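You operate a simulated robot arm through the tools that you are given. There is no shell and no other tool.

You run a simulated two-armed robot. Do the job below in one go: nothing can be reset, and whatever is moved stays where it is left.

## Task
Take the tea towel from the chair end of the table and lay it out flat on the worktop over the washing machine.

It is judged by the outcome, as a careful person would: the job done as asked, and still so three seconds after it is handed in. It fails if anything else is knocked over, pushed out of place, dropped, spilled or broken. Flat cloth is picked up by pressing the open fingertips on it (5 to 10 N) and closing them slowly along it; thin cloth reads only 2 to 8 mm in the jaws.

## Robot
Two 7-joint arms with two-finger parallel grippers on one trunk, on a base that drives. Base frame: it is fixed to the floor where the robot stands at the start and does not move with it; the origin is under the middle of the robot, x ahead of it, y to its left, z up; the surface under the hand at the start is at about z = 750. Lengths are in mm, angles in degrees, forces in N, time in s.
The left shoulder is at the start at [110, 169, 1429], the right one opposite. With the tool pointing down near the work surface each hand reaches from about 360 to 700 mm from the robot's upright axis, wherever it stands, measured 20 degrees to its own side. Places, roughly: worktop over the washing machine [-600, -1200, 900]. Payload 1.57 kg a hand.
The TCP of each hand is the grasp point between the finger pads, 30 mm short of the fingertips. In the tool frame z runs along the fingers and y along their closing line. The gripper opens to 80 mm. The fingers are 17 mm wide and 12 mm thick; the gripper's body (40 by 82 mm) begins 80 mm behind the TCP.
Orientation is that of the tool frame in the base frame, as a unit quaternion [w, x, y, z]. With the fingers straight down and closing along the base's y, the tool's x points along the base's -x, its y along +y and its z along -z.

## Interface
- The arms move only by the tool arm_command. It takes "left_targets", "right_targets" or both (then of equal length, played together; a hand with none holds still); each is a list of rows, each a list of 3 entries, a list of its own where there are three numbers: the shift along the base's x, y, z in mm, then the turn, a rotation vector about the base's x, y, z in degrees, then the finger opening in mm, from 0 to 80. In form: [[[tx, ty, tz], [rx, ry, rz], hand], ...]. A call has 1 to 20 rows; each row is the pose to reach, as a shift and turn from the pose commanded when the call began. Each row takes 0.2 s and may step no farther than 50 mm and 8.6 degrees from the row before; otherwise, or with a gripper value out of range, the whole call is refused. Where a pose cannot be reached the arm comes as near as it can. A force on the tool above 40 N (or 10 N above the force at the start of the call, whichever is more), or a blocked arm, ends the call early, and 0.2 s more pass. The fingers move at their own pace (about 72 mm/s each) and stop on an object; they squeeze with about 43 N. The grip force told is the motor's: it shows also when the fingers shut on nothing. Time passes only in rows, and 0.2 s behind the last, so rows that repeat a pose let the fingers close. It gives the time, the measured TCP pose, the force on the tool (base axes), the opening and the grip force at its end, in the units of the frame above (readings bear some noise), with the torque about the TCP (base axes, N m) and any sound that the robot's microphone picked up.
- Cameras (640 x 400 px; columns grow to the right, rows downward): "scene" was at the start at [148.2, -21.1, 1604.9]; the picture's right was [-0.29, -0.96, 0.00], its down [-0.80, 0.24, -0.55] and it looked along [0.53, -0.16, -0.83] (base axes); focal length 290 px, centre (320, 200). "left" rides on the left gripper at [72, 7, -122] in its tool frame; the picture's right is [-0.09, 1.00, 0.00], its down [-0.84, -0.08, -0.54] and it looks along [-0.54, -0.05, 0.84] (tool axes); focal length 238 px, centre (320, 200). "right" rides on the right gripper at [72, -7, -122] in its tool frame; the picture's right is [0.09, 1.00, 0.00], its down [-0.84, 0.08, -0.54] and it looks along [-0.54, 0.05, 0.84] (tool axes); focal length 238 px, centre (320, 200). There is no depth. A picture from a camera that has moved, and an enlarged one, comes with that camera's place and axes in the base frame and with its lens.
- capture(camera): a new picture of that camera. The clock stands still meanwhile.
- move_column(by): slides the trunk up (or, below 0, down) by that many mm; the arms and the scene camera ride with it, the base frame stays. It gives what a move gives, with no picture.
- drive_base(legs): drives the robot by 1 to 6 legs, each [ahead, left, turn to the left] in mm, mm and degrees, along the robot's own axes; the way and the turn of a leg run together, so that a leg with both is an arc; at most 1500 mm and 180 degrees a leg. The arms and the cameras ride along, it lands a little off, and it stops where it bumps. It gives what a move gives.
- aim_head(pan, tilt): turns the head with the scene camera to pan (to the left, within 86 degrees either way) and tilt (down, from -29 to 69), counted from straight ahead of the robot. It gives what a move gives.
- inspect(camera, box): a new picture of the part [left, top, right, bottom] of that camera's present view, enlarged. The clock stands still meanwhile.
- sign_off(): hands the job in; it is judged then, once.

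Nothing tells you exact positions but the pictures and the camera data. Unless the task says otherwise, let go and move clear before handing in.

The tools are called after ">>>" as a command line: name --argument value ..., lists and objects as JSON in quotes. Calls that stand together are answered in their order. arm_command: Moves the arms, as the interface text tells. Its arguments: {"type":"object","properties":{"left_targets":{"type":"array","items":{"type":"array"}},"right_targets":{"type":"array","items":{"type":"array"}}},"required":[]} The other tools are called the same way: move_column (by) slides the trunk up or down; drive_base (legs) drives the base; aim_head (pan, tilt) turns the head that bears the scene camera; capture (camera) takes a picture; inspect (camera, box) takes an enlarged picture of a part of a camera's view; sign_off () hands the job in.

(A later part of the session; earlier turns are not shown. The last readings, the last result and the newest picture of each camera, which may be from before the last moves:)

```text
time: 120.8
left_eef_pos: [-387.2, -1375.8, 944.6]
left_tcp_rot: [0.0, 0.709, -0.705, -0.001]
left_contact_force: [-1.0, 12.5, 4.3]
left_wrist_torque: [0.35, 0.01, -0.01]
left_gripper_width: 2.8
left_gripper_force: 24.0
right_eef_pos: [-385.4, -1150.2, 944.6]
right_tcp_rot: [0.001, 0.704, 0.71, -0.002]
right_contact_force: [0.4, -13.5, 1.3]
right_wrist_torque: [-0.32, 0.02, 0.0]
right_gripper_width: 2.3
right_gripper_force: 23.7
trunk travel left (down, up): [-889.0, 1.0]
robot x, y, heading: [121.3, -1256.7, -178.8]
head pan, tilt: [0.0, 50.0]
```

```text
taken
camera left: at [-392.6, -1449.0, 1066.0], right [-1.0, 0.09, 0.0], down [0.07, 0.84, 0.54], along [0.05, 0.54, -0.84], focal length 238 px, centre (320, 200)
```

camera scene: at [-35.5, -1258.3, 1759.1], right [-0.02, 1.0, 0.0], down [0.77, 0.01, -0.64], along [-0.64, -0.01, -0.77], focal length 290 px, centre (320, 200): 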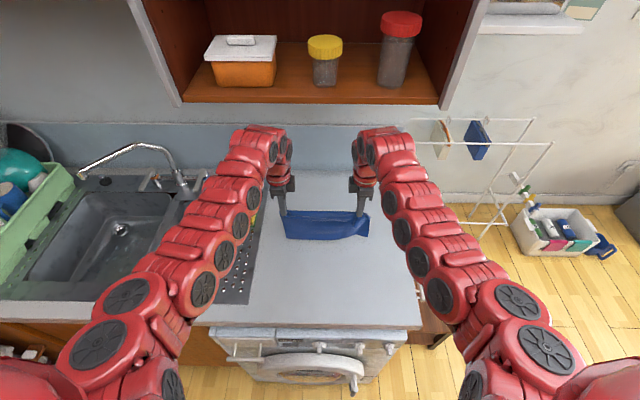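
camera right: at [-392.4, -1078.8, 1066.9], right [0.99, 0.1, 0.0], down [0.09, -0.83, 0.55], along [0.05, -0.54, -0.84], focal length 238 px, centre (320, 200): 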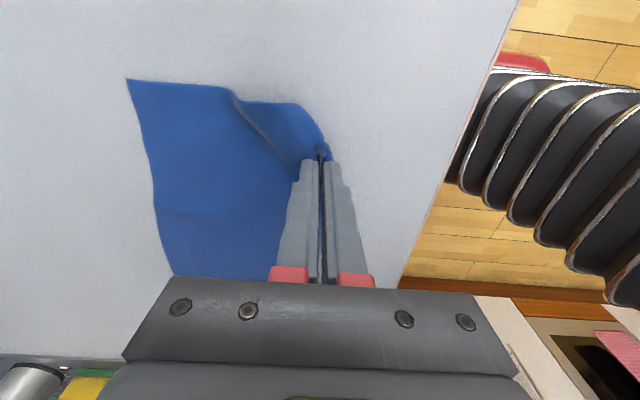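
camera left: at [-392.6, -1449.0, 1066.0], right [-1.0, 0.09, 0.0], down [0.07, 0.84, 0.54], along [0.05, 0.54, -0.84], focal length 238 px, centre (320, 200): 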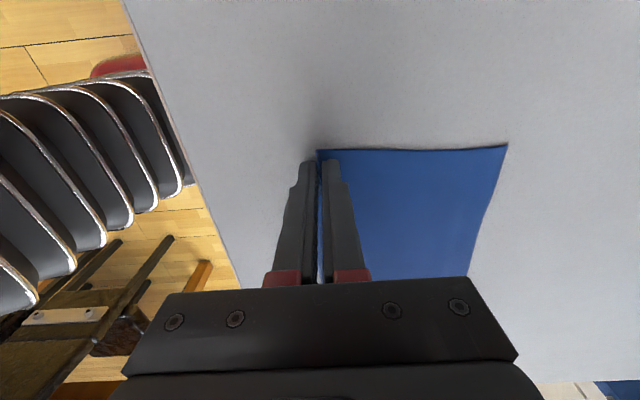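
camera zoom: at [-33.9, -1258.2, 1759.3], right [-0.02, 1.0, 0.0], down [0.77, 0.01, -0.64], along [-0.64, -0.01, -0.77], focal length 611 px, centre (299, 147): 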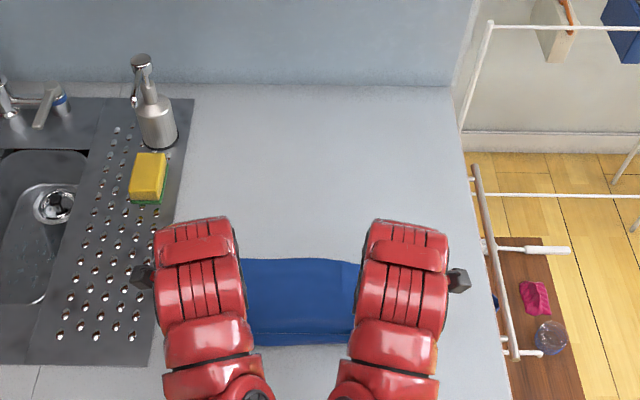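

The left half is flat; the right has one small crease by the grip. Now I'll release by opening the fingers while lightly pressed, letting the near finger slide towards me so it spreads the pinched cloth out again.

>>> arm_command --left_targets '[[[0, 1, 0], [0, 0, 0], 0], [[0, 1.5, 0], [0, 0, 0], 2], [[1, 1.5, 0], [0, 0, 0], 4], [[2, 1.5, 0], [0, 0, 0], 6], [[3, 1.5, 0], [0, 0, 0], 8], [[4, 1.5, 0], [0, 0, 0], 10], [[5.5, 1.5, 0], [0, 0, 0], 13], [[7, 1.5, 0], [0, 0, 0], 16], [[8.5, 1.5, 0], [0, 0, 0], 19], [[10, 1.5, 0], [0, 0, 0], 22], [[12, 1.5, 0], [0, 0, 0], 26], [[14, 1.5, 0], [0, 0, 0], 30], [[14, 1.5, 0], [0, 0, 0], 30]]' --right_targets '[[[0, -1, -0.3], [0, 0, 0], 0], [[0, -1.5, -0.3], [0, 0, 0], 2], [[1, -1.5, -0.3], [0, 0, 0], 4], [[2, -1.5, -0.3], [0, 0, 0], 6], [[3, -1.5, -0.3], [0, 0, 0], 8], [[4, -1.5, -0.3], [0, 0, 0], 10], [[5.5, -1.5, -0.3], [0, 0, 0], 13], [[7, -1.5, -0.3], [0, 0, 0], 16], [[8.5, -1.5, -0.3], [0, 0, 0], 19], [[10, -1.5, -0.3], [0, 0, 0], 22], [[12, -1.5, -0.3], [0, 0, 0], 26], [[14, -1.5, -0.3], [0, 0, 0], 30], [[14, -1.5, -0.3], [0, 0, 0], 30]]'

>>> capture --camera "right"

>>> capture --camera "left"

```text
time: 123.6
left_eef_pos: [-373.6, -1374.1, 943.9]
left_tcp_rot: [0.0, 0.709, -0.705, -0.002]
left_contact_force: [1.0, 0.0, -0.6]
left_wrist_torque: [-0.04, -0.01, -0.02]
left_gripper_width: 29.9
left_gripper_force: 0.0
right_eef_pos: [-372.9, -1150.8, 943.7]
right_tcp_rot: [0.0, 0.704, 0.71, -0.002]
right_contact_force: [0.1, -0.5, -0.1]
right_wrist_torque: [-0.01, 0.0, 0.02]
right_gripper_width: 29.9
right_gripper_force: 0.2
trunk travel left (down, up): [-889.0, 1.0]
robot x, y, heading: [124.5, -1253.6, -179.3]
head pan, tilt: [0.0, 50.0]
```

```text
taken
camera right: at [-377.9, -1080.8, 1065.1], right [0.99, 0.1, 0.0], down [0.09, -0.83, 0.54], along [0.05, -0.54, -0.84], focal length 238 px, centre (320, 200)
```

right: 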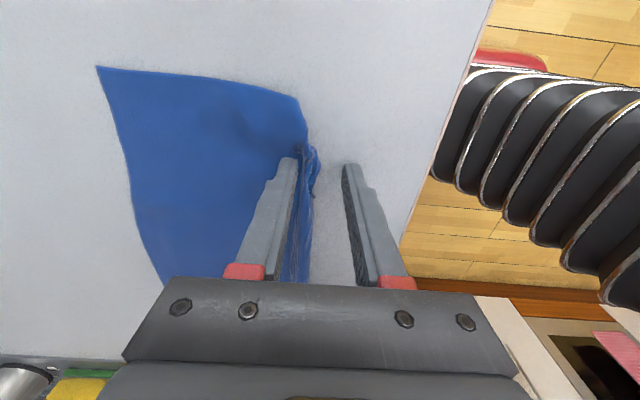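

```text
taken
camera left: at [-379.3, -1447.0, 1066.0], right [-1.0, 0.09, 0.0], down [0.07, 0.84, 0.54], along [0.05, 0.54, -0.84], focal length 238 px, centre (320, 200)
```

left: 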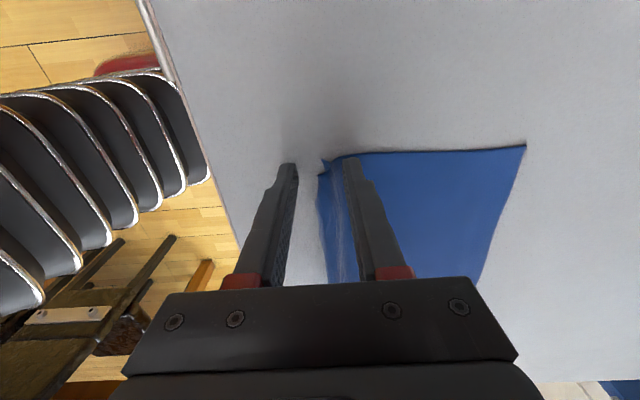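

Released. Lifting the hands straight up for a look.

>>> arm_command --left_targets '[[[0, 0, 8], [0, 0, 0], 30], [[0, 0, 20], [0, 0, 0], 30], [[0, 0, 40], [0, 0, 0], 30], [[0, 0, 65], [0, 0, 0], 30], [[0, 0, 90], [0, 0, 0], 30], [[0, -10, 110], [0, 0, 0], 30]]' --right_targets '[[[0, 0, 8], [0, 0, 0], 30], [[0, 0, 20], [0, 0, 0], 30], [[0, 0, 40], [0, 0, 0], 30], [[0, 0, 65], [0, 0, 0], 30], [[0, 0, 90], [0, 0, 0], 30], [[0, 10, 110], [0, 0, 0], 30]]'

>>> inspect --camera "right" --box '[120, 50, 400, 260]'

>>> inspect --camera "left" --box '[220, 50, 500, 260]'

>>> inspect --camera "scene" --box '[220, 180, 440, 320]'

```text
time: 125.0
left_eef_pos: [-362.9, -1490.5, 1047.3]
left_tcp_rot: [0.077, 0.745, -0.654, 0.101]
left_contact_force: [-0.6, -0.3, 0.9]
left_wrist_torque: [0.0, 0.01, 0.0]
left_gripper_width: 29.9
left_gripper_force: 0.1
right_eef_pos: [-375.4, -1131.6, 1055.5]
right_tcp_rot: [-0.003, 0.711, 0.703, -0.004]
right_contact_force: [-1.0, -0.6, -0.3]
right_wrist_torque: [-0.01, 0.03, -0.01]
right_gripper_width: 30.3
right_gripper_force: 0.1
trunk travel left (down, up): [-889.0, 1.0]
robot x, y, heading: [122.0, -1252.7, -179.0]
head pan, tilt: [0.0, 50.0]
stopped in row 6 (left hand): the arm was blocked; the commanded pose is now the measured one
```

```text
1.90 times, centred on (260, 155) of right
camera zoom: at [-379.2, -1060.6, 1177.1], right [1.0, 0.08, -0.01], down [0.07, -0.84, 0.54], along [0.04, -0.54, -0.84], focal length 454 px, centre (434, 286)
```

zoom: 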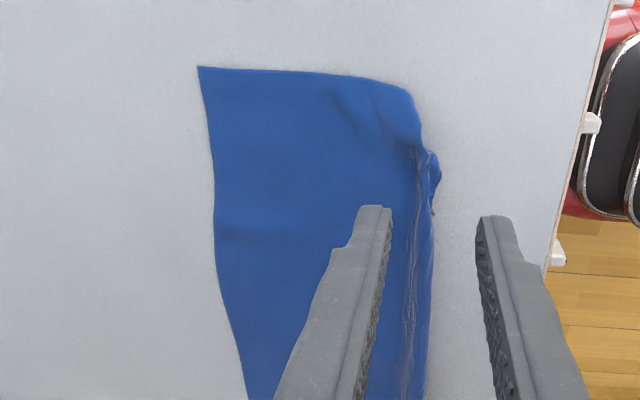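

```text
1.90 times, centred on (360, 155) of left
camera zoom: at [-365.8, -1531.1, 1182.5], right [-1.0, -0.04, -0.04], down [-0.05, 0.95, 0.31], along [0.03, 0.32, -0.95], focal length 454 px, centre (244, 286)
```

zoom: 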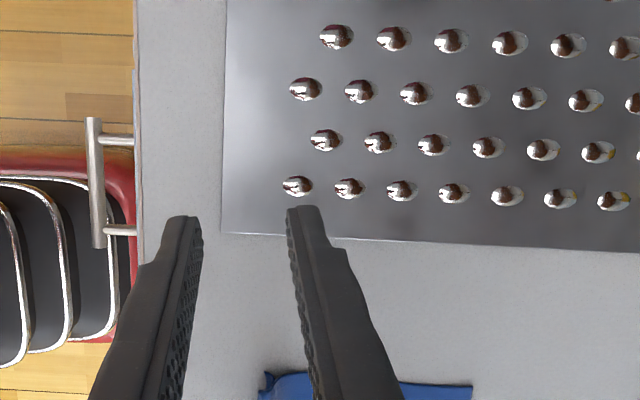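

```text
2.86 times, centred on (330, 250) of scene
camera zoom: at [-34.4, -1257.7, 1759.2], right [-0.02, 1.0, 0.0], down [0.77, 0.01, -0.64], along [-0.64, -0.01, -0.77], focal length 829 px, centre (291, 57)
```

zoom: 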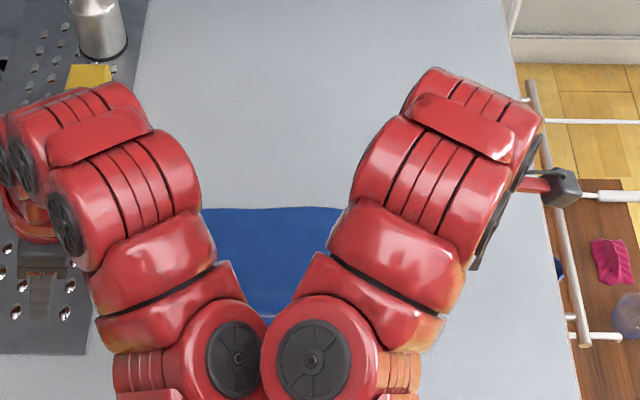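

The arms' elbows touched each other because I'm standing too close, and the left hand swung aside to y −1490; it's clear of everything on the worktop. I'll back the base away before moving the arms again.

>>> drive_base --legs '[[-250, 0, 0]]'

>>> capture --camera "scene"

>>> inspect --camera "scene" --box '[250, 160, 400, 260]'

```text
time: 126.9
left_eef_pos: [-112.9, -1487.4, 1045.7]
left_tcp_rot: [0.077, 0.745, -0.654, 0.102]
left_contact_force: [-0.3, 0.4, 0.7]
left_wrist_torque: [0.0, 0.04, -0.02]
left_gripper_width: 30.0
left_gripper_force: 0.2
right_eef_pos: [-127.0, -1127.9, 1055.6]
right_tcp_rot: [-0.002, 0.711, 0.703, -0.003]
right_contact_force: [-0.4, -0.5, -0.4]
right_wrist_torque: [0.01, 0.02, -0.01]
right_gripper_width: 29.8
right_gripper_force: 0.1
trunk travel left (down, up): [-889.0, 1.0]
robot x, y, heading: [371.4, -1250.6, -179.1]
head pan, tilt: [0.0, 50.0]
```

```text
taken
camera scene: at [213.3, -1254.2, 1759.1], right [-0.02, 1.0, 0.0], down [0.77, 0.01, -0.64], along [-0.64, -0.01, -0.77], focal length 290 px, centre (320, 200)
```

scene: 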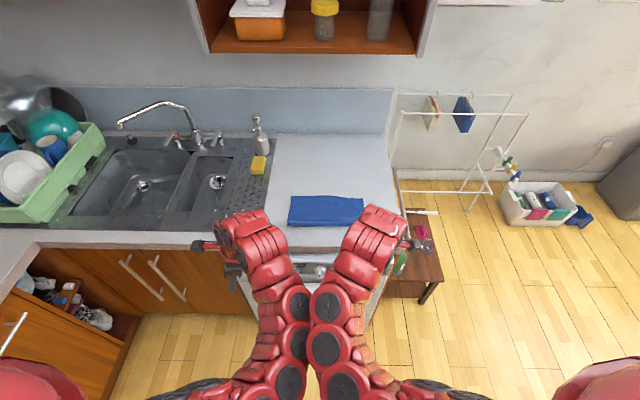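

```text
4.00 times, centred on (325, 210) of scene
camera zoom: at [213.3, -1254.2, 1759.1], right [-0.02, 1.0, 0.0], down [0.77, 0.01, -0.64], along [-0.64, -0.01, -0.77], focal length 1161 px, centre (300, 160)
```

zoom: 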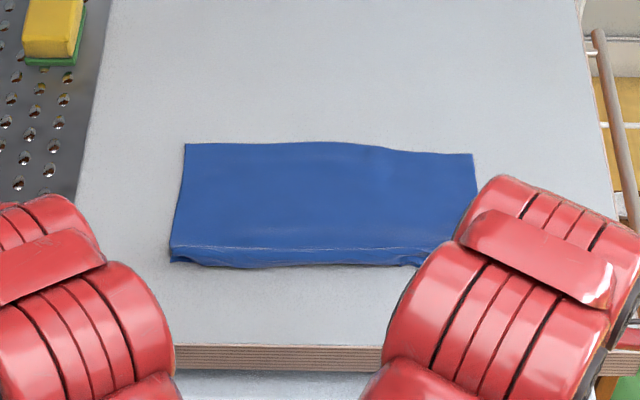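

The towel is now a neat rectangle; only the near edge looks rolled over. I'll turn both hands back to their normal orientation and move them out a little, so I can view that edge closely.

>>> arm_command --left_targets '[[[-14, 7, 0], [0.8, 1.1, 6.8], 30], [[-28, 14, 0], [1.6, 2.1, 13.7], 30], [[-42, 21, 0], [2.4, 3.2, 20.5], 30], [[-56, 28, 0], [3.2, 4.3, 27.3], 30], [[-70, 35, 0], [4, 5.3, 34.2], 30], [[-84, 42, 0], [4.9, 6.4, 41], 30], [[-98, 49, 0], [5.7, 7.5, 47.8], 30], [[-112, 56, 0], [6.5, 8.5, 54.7], 30], [[-126, 63, 0], [7.3, 9.6, 61.5], 30], [[-140, 70, 0], [8.1, 10.7, 68.3], 30], [[-150, 77, 0], [8.9, 11.7, 75.2], 30], [[-157, 84, 0], [9.7, 12.8, 82], 30]]' --right_targets '[[[-12, 0, 0], [0, 0, -7.5], 30], [[-24, 0, 0], [0, 0, -15], 30], [[-36, 0, 0], [0, 0, -22.5], 30], [[-48, 0, 0], [0, 0, -30], 30], [[-60, 0, 0], [0, 0, -37.5], 30], [[-72, 0, 0], [0, 0, -45], 30], [[-84, 0, 0], [0, 0, -52.5], 30], [[-96, 0, 0], [0, 0, -60], 30], [[-108, 0, 0], [0, 0, -67.5], 30], [[-120, 0, 0], [0, 0, -75], 30], [[-132, 0, 0], [0, 0, -82.5], 30], [[-143, 0, 0], [0, 0, -89.4], 30]]'

>>> capture --camera "scene"

>>> inspect --camera "left" --box '[0, 0, 400, 250]'

>>> inspect --camera "right" --box '[240, 0, 640, 250]'

```text
time: 129.5
left_eef_pos: [-269.1, -1402.3, 1046.4]
left_tcp_rot: [0.001, 1.0, 0.001, 0.0]
left_contact_force: [-0.4, 0.1, -0.2]
left_wrist_torque: [0.0, 0.01, 0.0]
left_gripper_width: 30.0
left_gripper_force: 0.2
right_eef_pos: [-271.1, -1129.3, 1056.8]
right_tcp_rot: [-0.005, 1.0, -0.002, -0.001]
right_contact_force: [-0.5, -0.1, -0.5]
right_wrist_torque: [-0.03, -0.03, 0.01]
right_gripper_width: 30.0
right_gripper_force: 0.0
trunk travel left (down, up): [-889.0, 1.0]
robot x, y, heading: [369.6, -1250.3, -179.0]
head pan, tilt: [0.0, 50.0]
```

```text
taken
camera scene: at [213.9, -1253.6, 1759.2], right [-0.02, 1.0, 0.0], down [0.77, 0.01, -0.64], along [-0.64, -0.01, -0.77], focal length 290 px, centre (320, 200)
```

scene: 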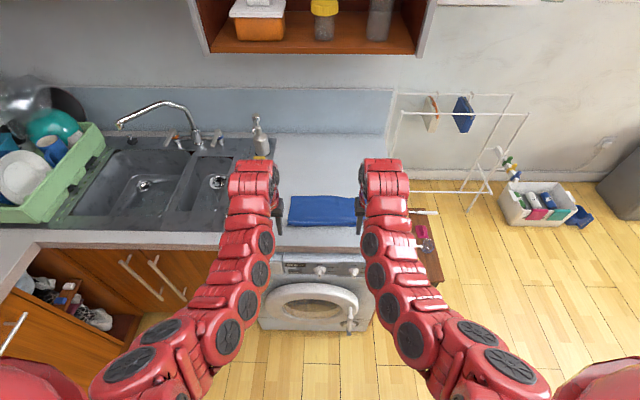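

```text
1.60 times, centred on (200, 125) of left
camera zoom: at [-198.1, -1409.7, 1168.2], right [-0.09, -1.0, 0.0], down [-0.84, 0.08, 0.54], along [-0.54, 0.05, -0.84], focal length 381 px, centre (512, 320)
```

zoom: 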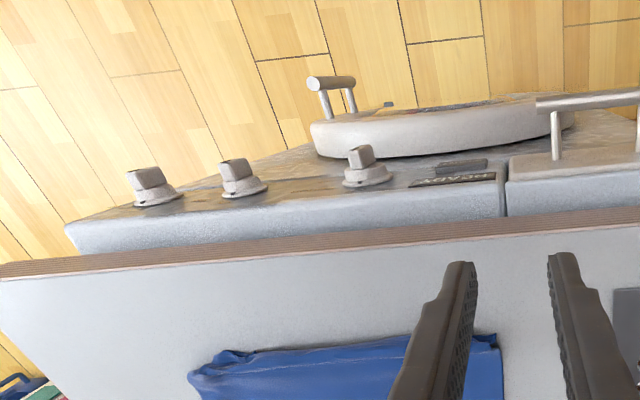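

```text
1.60 times, centred on (440, 125) of right
camera zoom: at [-197.0, -1124.2, 1177.6], right [0.09, -1.0, -0.01], down [-0.84, -0.08, 0.54], along [-0.54, -0.04, -0.84], focal length 381 px, centre (128, 320)
```

zoom: 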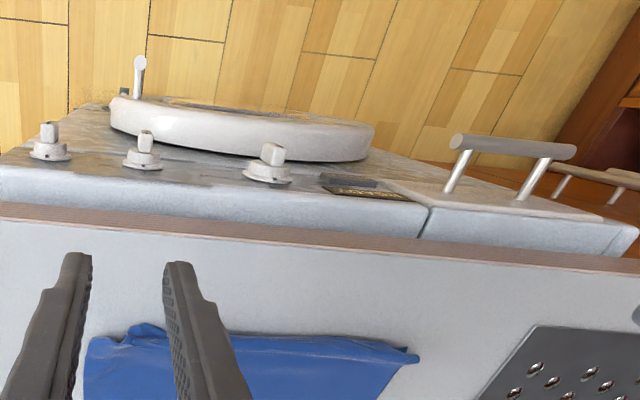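

>>> inspect --camera "scene" --box '[274, 186, 372, 236]'

>>> inspect --camera "left" --box '[100, 190, 340, 290]'

>>> inspect --camera "right" --box '[280, 190, 520, 290]'

```text
6.53 times, centred on (323, 211) of scene
camera zoom: at [213.9, -1253.6, 1759.2], right [-0.02, 1.0, 0.0], down [0.77, 0.01, -0.64], along [-0.64, -0.01, -0.77], focal length 1896 px, centre (300, 128)
```

zoom: 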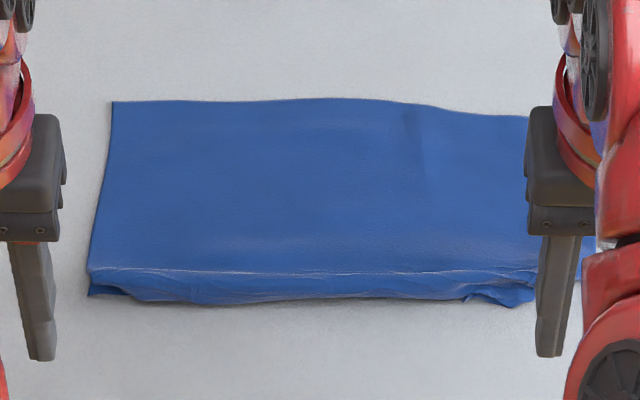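

```text
2.67 times, centred on (220, 240) of left
camera zoom: at [-198.1, -1409.7, 1168.2], right [-0.09, -1.0, 0.0], down [-0.84, 0.08, 0.54], along [-0.54, 0.05, -0.84], focal length 636 px, centre (587, 93)
```

zoom: 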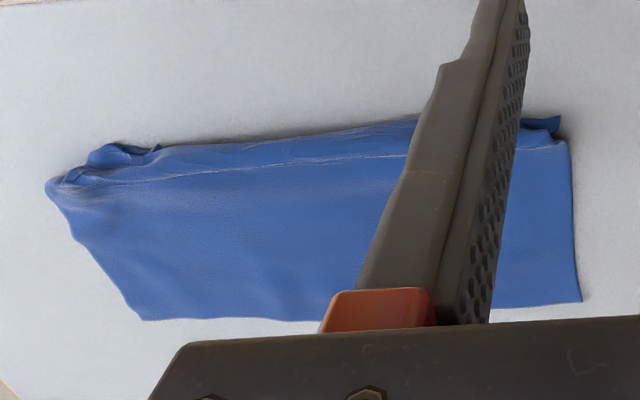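

```text
2.67 times, centred on (400, 240) of right
camera zoom: at [-197.0, -1124.2, 1177.6], right [0.09, -1.0, -0.01], down [-0.84, -0.08, 0.54], along [-0.54, -0.04, -0.84], focal length 636 px, centre (107, 93)
```

zoom: 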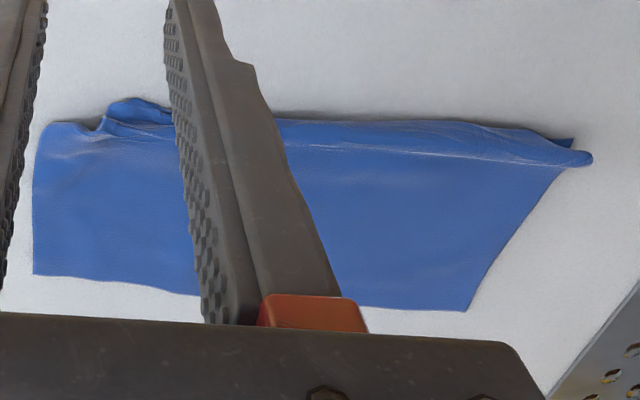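

The near edge is rolled under, so the cleanest fix is to take the towel by its far edge, which lies flat and single. Lifting it there will let the near edge drop open, and then I can lay it away from me. I'll turn both hands a quarter turn and move over the far corners.

>>> arm_command --left_targets '[[[0, 0, 0], [0, 0, -8.2], 20], [[0, 3, 0], [0, 0, -16.4], 20], [[0, 6, 0], [0, 0, -24.6], 20], [[0, 10, 0], [0, 0, -32.8], 20], [[0, 14, 0], [0, 0, -41], 20], [[0, 18, 0], [0, 0, -49.2], 20], [[0, 22, 0], [0, 0, -57.4], 20], [[0, 26, 0], [0, 0, -65.6], 20], [[0, 30, 0], [0, 0, -73.8], 20], [[0, 34, 0], [0, 0, -82], 20], [[0, 37, 0], [0, 0, -90], 20]]' --right_targets '[[[0, 0, 0], [0, 0, 8.2], 20], [[0, 0, 0], [0, 0, 16.4], 20], [[0, 0, 0], [0, 0, 24.6], 20], [[0, 2, 0], [0, 0, 32.8], 20], [[0, 3, 0], [0, 0, 41], 20], [[0, 4, 0], [0, 0, 49.2], 20], [[0, 5, 0], [0, 0, 57.4], 20], [[0, 6, 0], [0, 0, 65.6], 20], [[0, 6, 0], [0, 0, 73.8], 20], [[0, 6, 0], [0, 0, 82], 20], [[0, 6, 0], [0.5, 0, 90], 20]]'

>>> drive_base --legs '[[222, 0, 0]]'

>>> capture --camera "left"

>>> capture --camera "right"

>>> capture --camera "scene"

```text
time: 131.9
left_eef_pos: [-269.8, -1365.8, 1047.2]
left_tcp_rot: [0.001, -0.706, 0.708, 0.001]
left_contact_force: [0.1, 0.3, 0.3]
left_wrist_torque: [-0.01, 0.03, -0.01]
left_gripper_width: 20.3
left_gripper_force: 0.0
right_eef_pos: [-269.2, -1120.9, 1055.6]
right_tcp_rot: [-0.006, 0.706, 0.708, -0.004]
right_contact_force: [-0.6, 0.5, -0.4]
right_wrist_torque: [-0.04, 0.01, -0.02]
right_gripper_width: 20.0
right_gripper_force: 0.1
trunk travel left (down, up): [-889.0, 1.0]
robot x, y, heading: [374.2, -1249.9, -178.9]
head pan, tilt: [0.0, 50.0]
```

```text
time: 133.6
left_eef_pos: [-490.0, -1372.3, 1047.1]
left_tcp_rot: [0.0, 0.708, -0.707, -0.001]
left_contact_force: [0.0, -0.4, -0.6]
left_wrist_torque: [0.0, 0.02, 0.01]
left_gripper_width: 20.2
left_gripper_force: 0.0
right_eef_pos: [-491.6, -1128.5, 1056.0]
right_tcp_rot: [-0.007, 0.706, 0.708, -0.004]
right_contact_force: [-0.7, -0.2, -0.2]
right_wrist_torque: [-0.05, 0.01, 0.0]
right_gripper_width: 19.9
right_gripper_force: 0.1
trunk travel left (down, up): [-889.0, 1.0]
robot x, y, heading: [151.3, -1254.1, -178.9]
head pan, tilt: [0.0, 50.0]
```

```text
taken
camera left: at [-497.0, -1445.1, 1168.9], right [-1.0, 0.09, 0.0], down [0.08, 0.84, 0.54], along [0.05, 0.54, -0.84], focal length 238 px, centre (320, 200)
```

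left: 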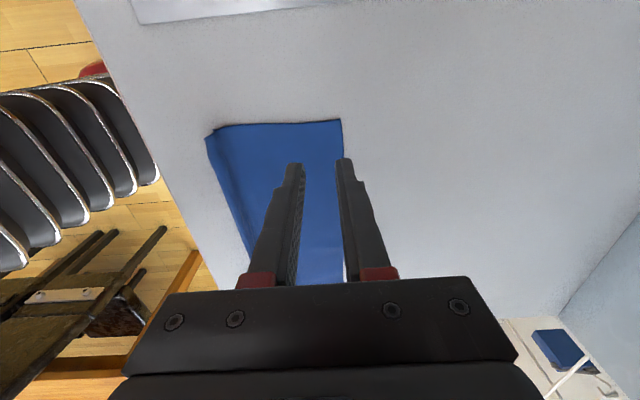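

```text
taken
camera right: at [-495.4, -1058.3, 1178.0], right [1.0, 0.09, -0.01], down [0.09, -0.84, 0.54], along [0.04, -0.54, -0.84], focal length 238 px, centre (320, 200)
```

right: 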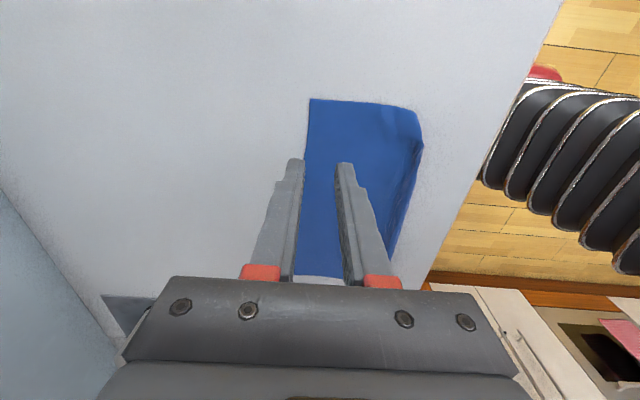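

```text
taken
camera scene: at [-5.8, -1259.1, 1759.4], right [-0.02, 1.0, 0.0], down [0.77, 0.02, -0.64], along [-0.64, -0.01, -0.77], focal length 290 px, centre (320, 200)
```

scene: 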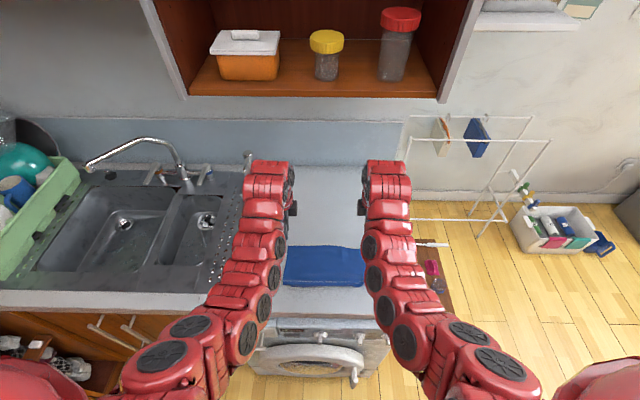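

The far corners are at about (−514, −1379) and (−505, −1104). Aligning over them and descending.

>>> arm_command --left_targets '[[[-4, 6, -15], [0, 0, 0], 20], [[-4, 6, -35], [0, 0, 0], 20], [[-4, 6, -55], [0, 0, 0], 20], [[-4, 6, -75], [0, 0, 0], 20], [[-4, 6, -90], [0, 0, 0], 20], [[-4, 6, -98], [0, 0, 0], 20]]' --right_targets '[[[6, 10, -15], [0, 0, 0], 20], [[6, 10, -35], [0, 0, 0], 20], [[6, 10, -55], [0, 0, 0], 20], [[6, 10, -75], [0, 0, 0], 20], [[6, 10, -95], [0, 0, 0], 20], [[6, 10, -107], [0, 0, 0], 20]]'

>>> inspect --camera "left" --box '[200, 80, 440, 230]'

>>> inspect --camera "right" --box '[200, 80, 440, 230]'

```text
time: 135.0
left_eef_pos: [-494.3, -1364.8, 947.7]
left_tcp_rot: [0.0, 0.708, -0.707, -0.001]
left_contact_force: [-0.5, 0.0, 0.9]
left_wrist_torque: [-0.02, -0.01, -0.01]
left_gripper_width: 20.1
left_gripper_force: 0.0
right_eef_pos: [-485.7, -1118.0, 949.0]
right_tcp_rot: [-0.006, 0.706, 0.708, -0.004]
right_contact_force: [0.0, -0.1, 0.2]
right_wrist_torque: [0.02, -0.02, 0.02]
right_gripper_width: 20.0
right_gripper_force: 0.1
trunk travel left (down, up): [-889.0, 1.0]
robot x, y, heading: [149.2, -1257.9, -178.7]
head pan, tilt: [0.0, 50.0]
```

```text
2.67 times, centred on (320, 155) of left
camera zoom: at [-501.5, -1438.2, 1069.3], right [-1.0, 0.09, 0.0], down [0.08, 0.84, 0.54], along [0.05, 0.54, -0.84], focal length 636 px, centre (320, 320)
```

zoom: 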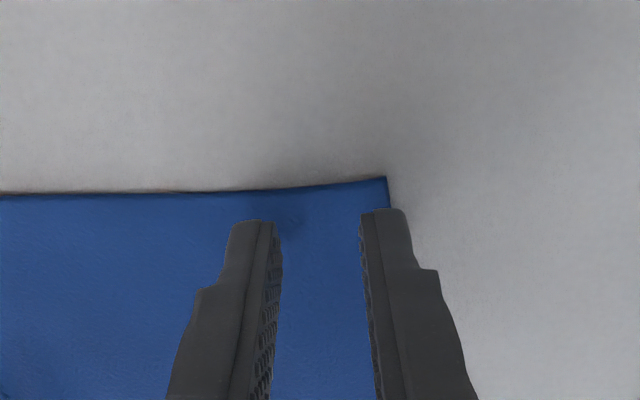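

```text
2.67 times, centred on (320, 155) of right
camera zoom: at [-490.7, -1048.1, 1070.0], right [1.0, 0.09, -0.01], down [0.09, -0.84, 0.54], along [0.04, -0.54, -0.84], focal length 636 px, centre (320, 320)
```

zoom: 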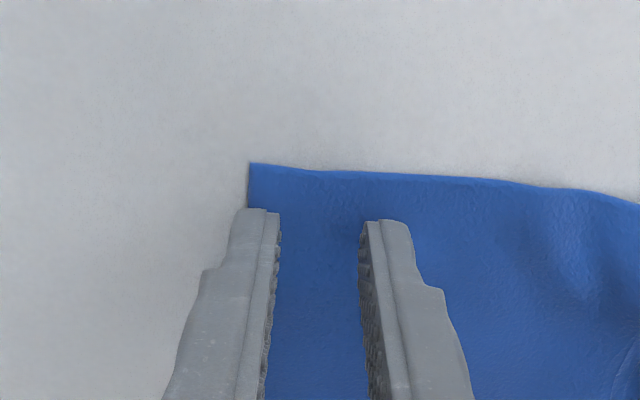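

Both sets of fingertips are right on the corners. Pressing down gently.

>>> arm_command --left_targets '[[[0, 0, -3], [0, 0, 0], 20], [[0, 0, -5], [0, 0, 0], 20], [[0, 0, -6.5], [0, 0, 0], 20], [[0, 0, -6.5], [0, 0, 0], 20]]' --right_targets '[[[0, 3, -3], [0, 0, 0], 20], [[0, 4, -6], [0, 0, 0], 20], [[0, 4, -7.5], [0, 0, 0], 20], [[0, 4, -7.5], [0, 0, 0], 20]]'

```text
time: 136.0
left_eef_pos: [-495.0, -1365.7, 943.5]
left_tcp_rot: [-0.001, 0.707, -0.707, -0.002]
left_contact_force: [0.6, 0.1, 0.1]
left_wrist_torque: [-0.03, -0.01, -0.03]
left_gripper_width: 20.1
left_gripper_force: 0.1
right_eef_pos: [-484.7, -1113.7, 941.4]
right_tcp_rot: [-0.007, 0.707, 0.707, -0.004]
right_contact_force: [0.2, 1.1, 5.1]
right_wrist_torque: [0.06, -0.1, 0.04]
right_gripper_width: 20.2
right_gripper_force: 0.0
trunk travel left (down, up): [-889.0, 1.0]
robot x, y, heading: [148.4, -1253.8, -178.7]
head pan, tilt: [0.0, 50.0]
```

>>> arm_command --left_targets '[[[0, 0, -1], [0, 0, 0], 20], [[0, 0, -1.5], [0, 0, 0], 20], [[0, 0, -1.5], [0, 0, 0], 20]]' --right_targets '[[[0, 0, -0.2], [0, 0, 0], 20], [[0, 0, -0.2], [0, 0, 0], 20], [[0, 0, -0.2], [0, 0, 0], 20]]'

```text
time: 136.8
left_eef_pos: [-494.9, -1365.9, 942.2]
left_tcp_rot: [0.0, 0.708, -0.707, -0.002]
left_contact_force: [-0.9, 0.7, 6.1]
left_wrist_torque: [0.01, -0.02, -0.03]
left_gripper_width: 20.0
left_gripper_force: 0.0
right_eef_pos: [-484.8, -1114.0, 942.3]
right_tcp_rot: [-0.007, 0.706, 0.708, -0.004]
right_contact_force: [0.2, 1.5, 7.0]
right_wrist_torque: [0.08, -0.03, 0.02]
right_gripper_width: 19.4
right_gripper_force: 0.0
trunk travel left (down, up): [-889.0, 1.0]
robot x, y, heading: [151.6, -1253.3, -178.6]
head pan, tilt: [0.0, 50.0]
```

6 N and 7 N. Closing slowly with the inner finger held still.

>>> arm_command --left_targets '[[[1, 0, -0.1], [0, 0, 0], 18], [[2, 0, -0.1], [0, 0, 0], 16], [[3, 0, -0.1], [0, 0, 0], 14], [[4, 0, -0.1], [0, 0, 0], 12], [[5, 0, -0.1], [0, 0, 0], 10], [[6, 0, -0.1], [0, 0, 0], 8], [[7, 0, -0.1], [0, 0, 0], 6], [[8, 0, -0.1], [0, 0, 0], 4], [[9, 0, -0.1], [0, 0, 0], 2], [[9, 0, -0.1], [0, 0, 0], 0], [[9, 0, -0.1], [0, 0, 0], 0], [[9, 0, -0.1], [0, 0, 0], 0]]' --right_targets '[[[1, 0, -0.1], [0, 0, 0], 18], [[2, 0, -0.1], [0, 0, 0], 16], [[3, 0, -0.1], [0, 0, 0], 14], [[4, 0, -0.1], [0, 0, 0], 12], [[5, 0, -0.1], [0, 0, 0], 10], [[6, 0, -0.1], [0, 0, 0], 8], [[7, 0, -0.1], [0, 0, 0], 6], [[8, 0, -0.1], [0, 0, 0], 4], [[9, 0, -0.1], [0, 0, 0], 2], [[9, 0, -0.1], [0, 0, 0], 0], [[9, 0, -0.1], [0, 0, 0], 0], [[9, 0, -0.1], [0, 0, 0], 0]]'

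>>> inspect --camera "left" --box '[200, 80, 440, 230]'

>>> inspect --camera "right" --box '[200, 80, 440, 230]'

```text
time: 139.4
left_eef_pos: [-485.3, -1366.4, 941.3]
left_tcp_rot: [0.0, 0.707, -0.707, -0.002]
left_contact_force: [-1.5, 0.3, 12.6]
left_wrist_torque: [-0.05, 0.06, 0.02]
left_gripper_width: 0.0
left_gripper_force: 21.0
right_eef_pos: [-474.6, -1114.8, 940.5]
right_tcp_rot: [-0.007, 0.707, 0.707, -0.005]
right_contact_force: [-1.2, -1.1, 5.5]
right_wrist_torque: [0.03, -0.01, 0.03]
right_gripper_width: 1.7
right_gripper_force: 23.5
trunk travel left (down, up): [-889.0, 1.0]
robot x, y, heading: [149.9, -1258.6, -179.0]
head pan, tilt: [0.0, 50.0]
```

```text
2.67 times, centred on (320, 155) of left
camera zoom: at [-491.6, -1439.1, 1063.2], right [-1.0, 0.09, 0.0], down [0.08, 0.84, 0.54], along [0.05, 0.54, -0.84], focal length 636 px, centre (320, 320)
```

zoom: 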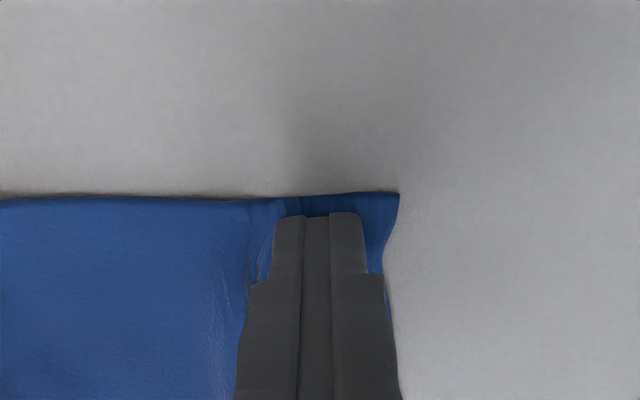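

```text
2.67 times, centred on (320, 155) of right
camera zoom: at [-480.2, -1044.2, 1063.3], right [1.0, 0.09, -0.02], down [0.09, -0.84, 0.54], along [0.04, -0.54, -0.84], focal length 636 px, centre (320, 320)
```

zoom: 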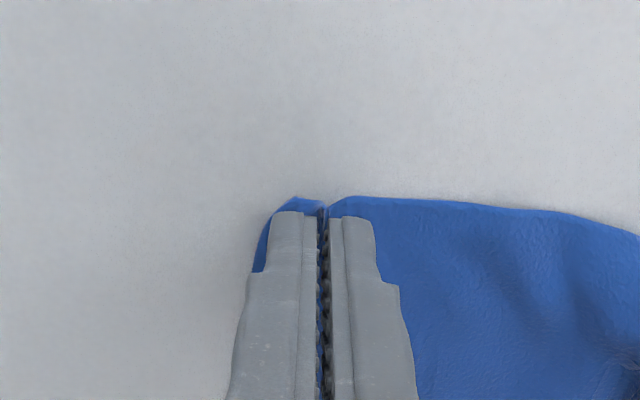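

The right grip holds (1.7 mm), but the left one slid over the cloth and closed empty. I'll redo just the left, opening wider and pressing a bit firmer.

>>> arm_command --left_targets '[[[0, 0, 4], [0, 0, 0], 0], [[2, 1, 6], [0, 0, 0], 12], [[4, 2, 6], [0, 0, 0], 24], [[4, 2, 6], [0, 0, 0], 32], [[4, 2, 3], [0, 0, 0], 32], [[4, 2, 1], [0, 0, 0], 32], [[4, 2, 0.2], [0, 0, 0], 32], [[4, 2, 0.2], [0, 0, 0], 32]]'

>>> inspect --camera "left" --box '[200, 80, 440, 230]'

```text
time: 141.2
left_eef_pos: [-481.1, -1365.0, 941.7]
left_tcp_rot: [0.001, 0.708, -0.706, -0.002]
left_contact_force: [-0.3, -1.4, 5.1]
left_wrist_torque: [-0.03, -0.04, -0.02]
left_gripper_width: 32.0
left_gripper_force: 0.1
right_eef_pos: [-477.0, -1113.9, 942.7]
right_tcp_rot: [-0.007, 0.707, 0.707, -0.003]
right_contact_force: [0.1, -0.3, 8.5]
right_wrist_torque: [0.07, -0.01, 0.0]
right_gripper_width: 1.5
right_gripper_force: 23.3
trunk travel left (down, up): [-889.0, 1.0]
robot x, y, heading: [154.6, -1252.7, -178.8]
head pan, tilt: [0.0, 50.0]
```

```text
2.67 times, centred on (320, 155) of left
camera zoom: at [-487.9, -1437.3, 1063.4], right [-1.0, 0.09, 0.0], down [0.08, 0.84, 0.54], along [0.05, 0.54, -0.84], focal length 636 px, centre (320, 320)
```

zoom: 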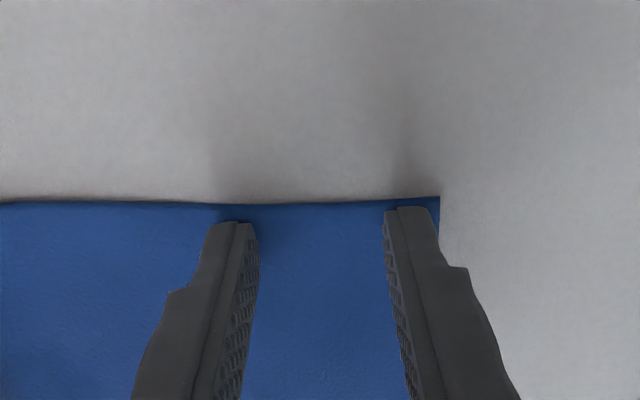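

>>> arm_command --left_targets '[[[0, 0, -0.25], [0, 0, 0], 32], [[0, 0, -0.25], [0, 0, 0], 29], [[0, 0, -0.25], [0, 0, 0], 26], [[0, 0, -0.25], [0, 0, 0], 23], [[0, 0, -0.25], [0, 0, 0], 20], [[0, 0, -0.25], [0, 0, 0], 17], [[0, 0, -0.25], [0, 0, 0], 14], [[0, 0, -0.25], [0, 0, 0], 11], [[0, 0, -0.2], [0, 0, 0], 8], [[0, 0, -0.2], [0, 0, 0], 5], [[0, 0, -0.2], [0, 0, 0], 2], [[0, 0, -0.2], [0, 0, 0], 0], [[0, 0, -0.2], [0, 0, 0], 0]]'

>>> inspect --camera "left" --box '[200, 80, 440, 230]'

```text
time: 144.0
left_eef_pos: [-481.3, -1364.1, 941.5]
left_tcp_rot: [0.001, 0.708, -0.706, -0.001]
left_contact_force: [-1.2, 0.1, 8.2]
left_wrist_torque: [-0.03, 0.03, 0.01]
left_gripper_width: 5.6
left_gripper_force: 25.8
right_eef_pos: [-475.7, -1112.8, 941.3]
right_tcp_rot: [-0.006, 0.706, 0.708, -0.005]
right_contact_force: [-1.3, 0.1, 6.5]
right_wrist_torque: [-0.02, 0.01, 0.03]
right_gripper_width: 1.3
right_gripper_force: 22.8
trunk travel left (down, up): [-889.0, 1.0]
robot x, y, heading: [153.0, -1255.1, -178.9]
head pan, tilt: [0.0, 50.0]
```

```text
2.67 times, centred on (320, 155) of left
camera zoom: at [-488.0, -1437.0, 1063.2], right [-1.0, 0.09, 0.0], down [0.08, 0.84, 0.54], along [0.05, 0.54, -0.84], focal length 636 px, centre (320, 320)
```

zoom: 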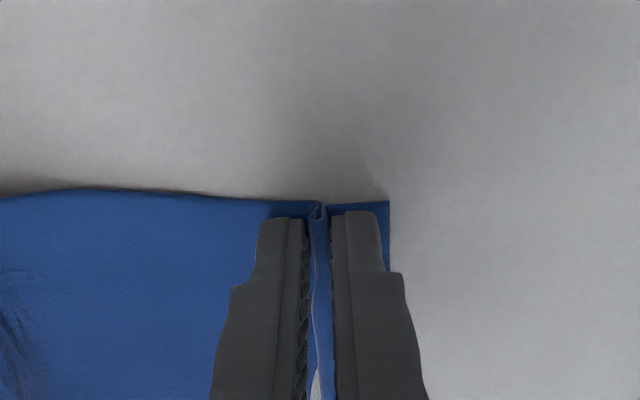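

The left now has a good fold (5.6 mm). The right reads only 1.3 mm, so I'll redo that one too for a safe hold.

>>> arm_command --right_targets '[[[0, 0, 0], [0, 0, 0], 8], [[0, 0, 3], [0, 0, 0], 16], [[2, 0, 6], [0, 0, 0], 24], [[4, 0, 6], [0, 0, 0], 32], [[4, 0, 6], [0, 0, 0], 32]]'

>>> inspect --camera "right" --box '[200, 80, 440, 230]'

```text
time: 145.2
left_eef_pos: [-480.7, -1363.9, 940.6]
left_tcp_rot: [0.001, 0.708, -0.706, -0.002]
left_contact_force: [1.4, -0.9, 10.8]
left_wrist_torque: [-0.03, -0.03, 0.02]
left_gripper_width: 5.7
left_gripper_force: 25.7
right_eef_pos: [-471.6, -1114.1, 948.7]
right_tcp_rot: [-0.006, 0.707, 0.708, -0.003]
right_contact_force: [-0.8, -0.3, 0.3]
right_wrist_torque: [0.02, -0.01, 0.03]
right_gripper_width: 32.0
right_gripper_force: 0.1
trunk travel left (down, up): [-889.0, 1.0]
robot x, y, heading: [150.5, -1255.8, -179.1]
head pan, tilt: [0.0, 50.0]
```

```text
2.67 times, centred on (320, 155) of right
camera zoom: at [-475.6, -1043.9, 1069.4], right [1.0, 0.09, -0.01], down [0.09, -0.84, 0.54], along [0.04, -0.54, -0.84], focal length 636 px, centre (320, 320)
```

zoom: 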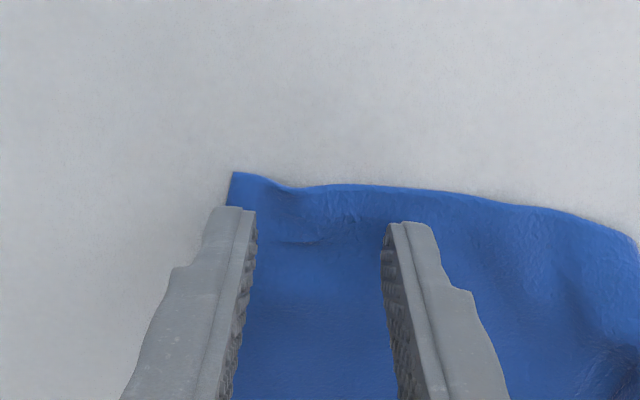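

>>> arm_command --right_targets '[[[6, 0, -2], [0, 0, 0], 32], [[6, 0, -5], [0, 0, 0], 32], [[6, 0, -6.3], [0, 0, 0], 32], [[6, 0, -6.8], [0, 0, 0], 32], [[6, 0, -6.8], [0, 0, 0], 32]]'

```text
time: 146.4
left_eef_pos: [-481.4, -1363.9, 941.2]
left_tcp_rot: [-0.001, 0.708, -0.706, -0.001]
left_contact_force: [-1.7, -1.1, 7.8]
left_wrist_torque: [-0.01, 0.1, -0.01]
left_gripper_width: 5.5
left_gripper_force: 25.3
right_eef_pos: [-465.5, -1115.4, 941.8]
right_tcp_rot: [-0.007, 0.706, 0.708, -0.004]
right_contact_force: [0.7, 1.2, 9.3]
right_wrist_torque: [0.08, -0.27, 0.05]
right_gripper_width: 32.3
right_gripper_force: 0.0
trunk travel left (down, up): [-889.0, 1.0]
robot x, y, heading: [150.2, -1257.4, -178.6]
head pan, tilt: [0.0, 50.0]
```

>>> arm_command --right_targets '[[[0, 0, 0], [0, 0, 0], 29], [[0, 0, 0], [0, 0, 0], 26], [[0, 0, 0], [0, 0, 0], 23], [[0, 0, 0], [0, 0, 0], 20], [[0, 0, 0], [0, 0, 0], 17], [[0, 0, 0], [0, 0, 0], 14], [[0, 0, 0], [0, 0, 0], 11], [[0, 0, 0], [0, 0, 0], 8], [[0, 0, 0], [0, 0, 0], 5], [[0, 0, 0], [0, 0, 0], 2], [[0, 0, 0], [0, 0, 0], 0], [[0, 0, 0], [0, 0, 0], 0]]'

>>> inspect --camera "right" --box '[200, 80, 440, 230]'

```text
time: 149.0
left_eef_pos: [-481.4, -1364.0, 941.8]
left_tcp_rot: [0.0, 0.707, -0.707, -0.001]
left_contact_force: [-0.3, 0.0, 3.9]
left_wrist_torque: [-0.01, 0.05, 0.02]
left_gripper_width: 5.6
left_gripper_force: 25.6
right_eef_pos: [-465.1, -1114.7, 941.4]
right_tcp_rot: [-0.007, 0.707, 0.708, -0.005]
right_contact_force: [0.7, -1.1, 12.4]
right_wrist_torque: [0.05, -0.12, -0.01]
right_gripper_width: 2.4
right_gripper_force: 23.7
trunk travel left (down, up): [-889.0, 1.0]
robot x, y, heading: [146.7, -1254.0, -178.9]
head pan, tilt: [0.0, 50.0]
```

```text
2.67 times, centred on (320, 155) of right
camera zoom: at [-469.5, -1044.8, 1063.1], right [1.0, 0.09, -0.02], down [0.09, -0.84, 0.54], along [0.04, -0.54, -0.84], focal length 636 px, centre (320, 320)
```

zoom: 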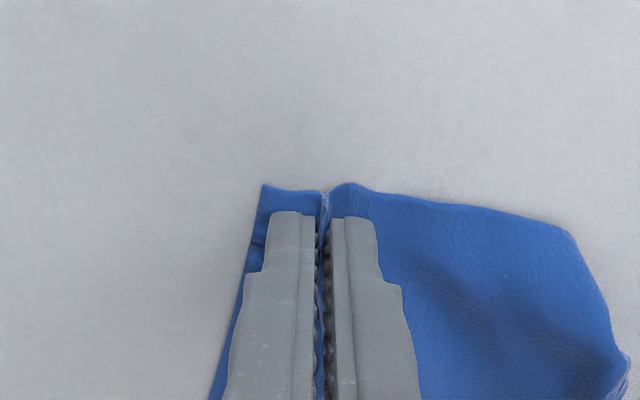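

Both corners are held (5.6 and 2.4 mm). Lifting straight up and watching the tension.

>>> arm_command --left_targets '[[[0, 0, 10], [0, 0, 0], 0], [[0, 0, 22], [0, 0, 0], 0], [[0, 0, 36], [0, 0, 0], 0], [[0, 0, 52], [0, 0, 0], 0], [[0, 0, 70], [0, 0, 0], 0], [[0, 0, 88], [0, 0, 0], 0], [[0, 0, 106], [0, 0, 0], 0], [[0, 0, 124], [0, 0, 0], 0], [[0, 0, 142], [0, 0, 0], 0], [[0, 0, 160], [0, 0, 0], 0]]' --right_targets '[[[0, 0, 10], [0, 0, 0], 0], [[-2, 0, 22], [0, 0, 0], 0], [[-4, 0, 36], [0, 0, 0], 0], [[-6, 0, 52], [0, 0, 0], 0], [[-8, 0, 70], [0, 0, 0], 0], [[-10, 0, 88], [0, 0, 0], 0], [[-12, 0, 106], [0, 0, 0], 0], [[-14, 0, 124], [0, 0, 0], 0], [[-16, 0, 142], [0, 0, 0], 0], [[-16, 0, 160], [0, 0, 0], 0]]'

>>> capture --camera "right"

>>> capture --camera "left"

>>> capture --camera "scene"

```text
time: 151.2
left_eef_pos: [-482.1, -1364.4, 1100.9]
left_tcp_rot: [0.0, 0.708, -0.706, -0.001]
left_contact_force: [0.1, -0.5, 0.9]
left_wrist_torque: [-0.01, 0.03, -0.01]
left_gripper_width: 2.4
left_gripper_force: 24.2
right_eef_pos: [-482.8, -1113.4, 1100.0]
right_tcp_rot: [-0.007, 0.707, 0.707, -0.003]
right_contact_force: [0.5, 0.4, -0.6]
right_wrist_torque: [-0.01, 0.0, -0.02]
right_gripper_width: 2.2
right_gripper_force: 23.5
trunk travel left (down, up): [-889.0, 1.0]
robot x, y, heading: [150.3, -1250.9, -178.4]
head pan, tilt: [0.0, 50.0]
```

```text
taken
camera right: at [-486.6, -1044.0, 1222.7], right [1.0, 0.09, -0.01], down [0.09, -0.84, 0.54], along [0.04, -0.53, -0.84], focal length 238 px, centre (320, 200)
```

right: 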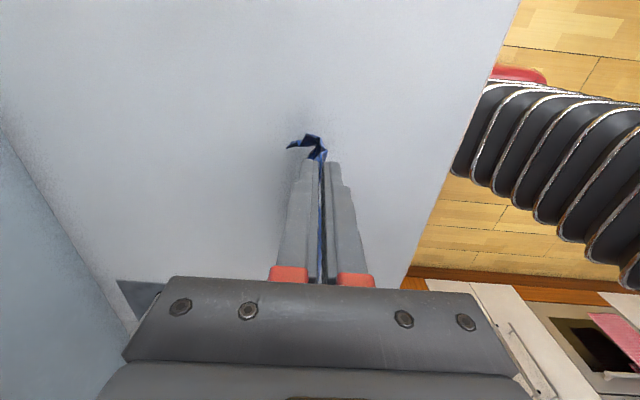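

```text
taken
camera left: at [-488.9, -1437.0, 1222.8], right [-1.0, 0.09, 0.0], down [0.08, 0.84, 0.54], along [0.05, 0.54, -0.84], focal length 238 px, centre (320, 200)
```

left: 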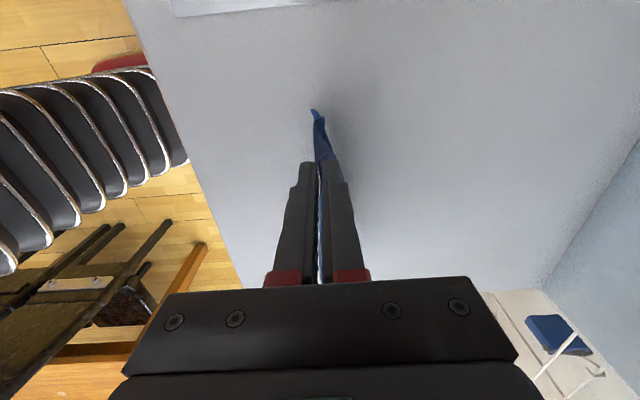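

```text
taken
camera scene: at [-6.4, -1258.5, 1759.3], right [-0.02, 1.0, 0.0], down [0.77, 0.02, -0.64], along [-0.64, -0.01, -0.77], focal length 290 px, centre (320, 200)
```

scene: 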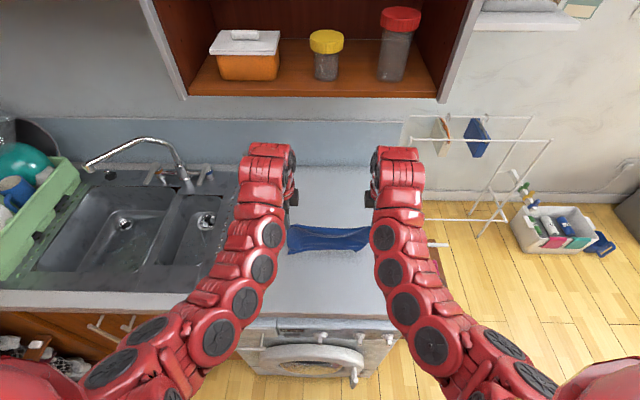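

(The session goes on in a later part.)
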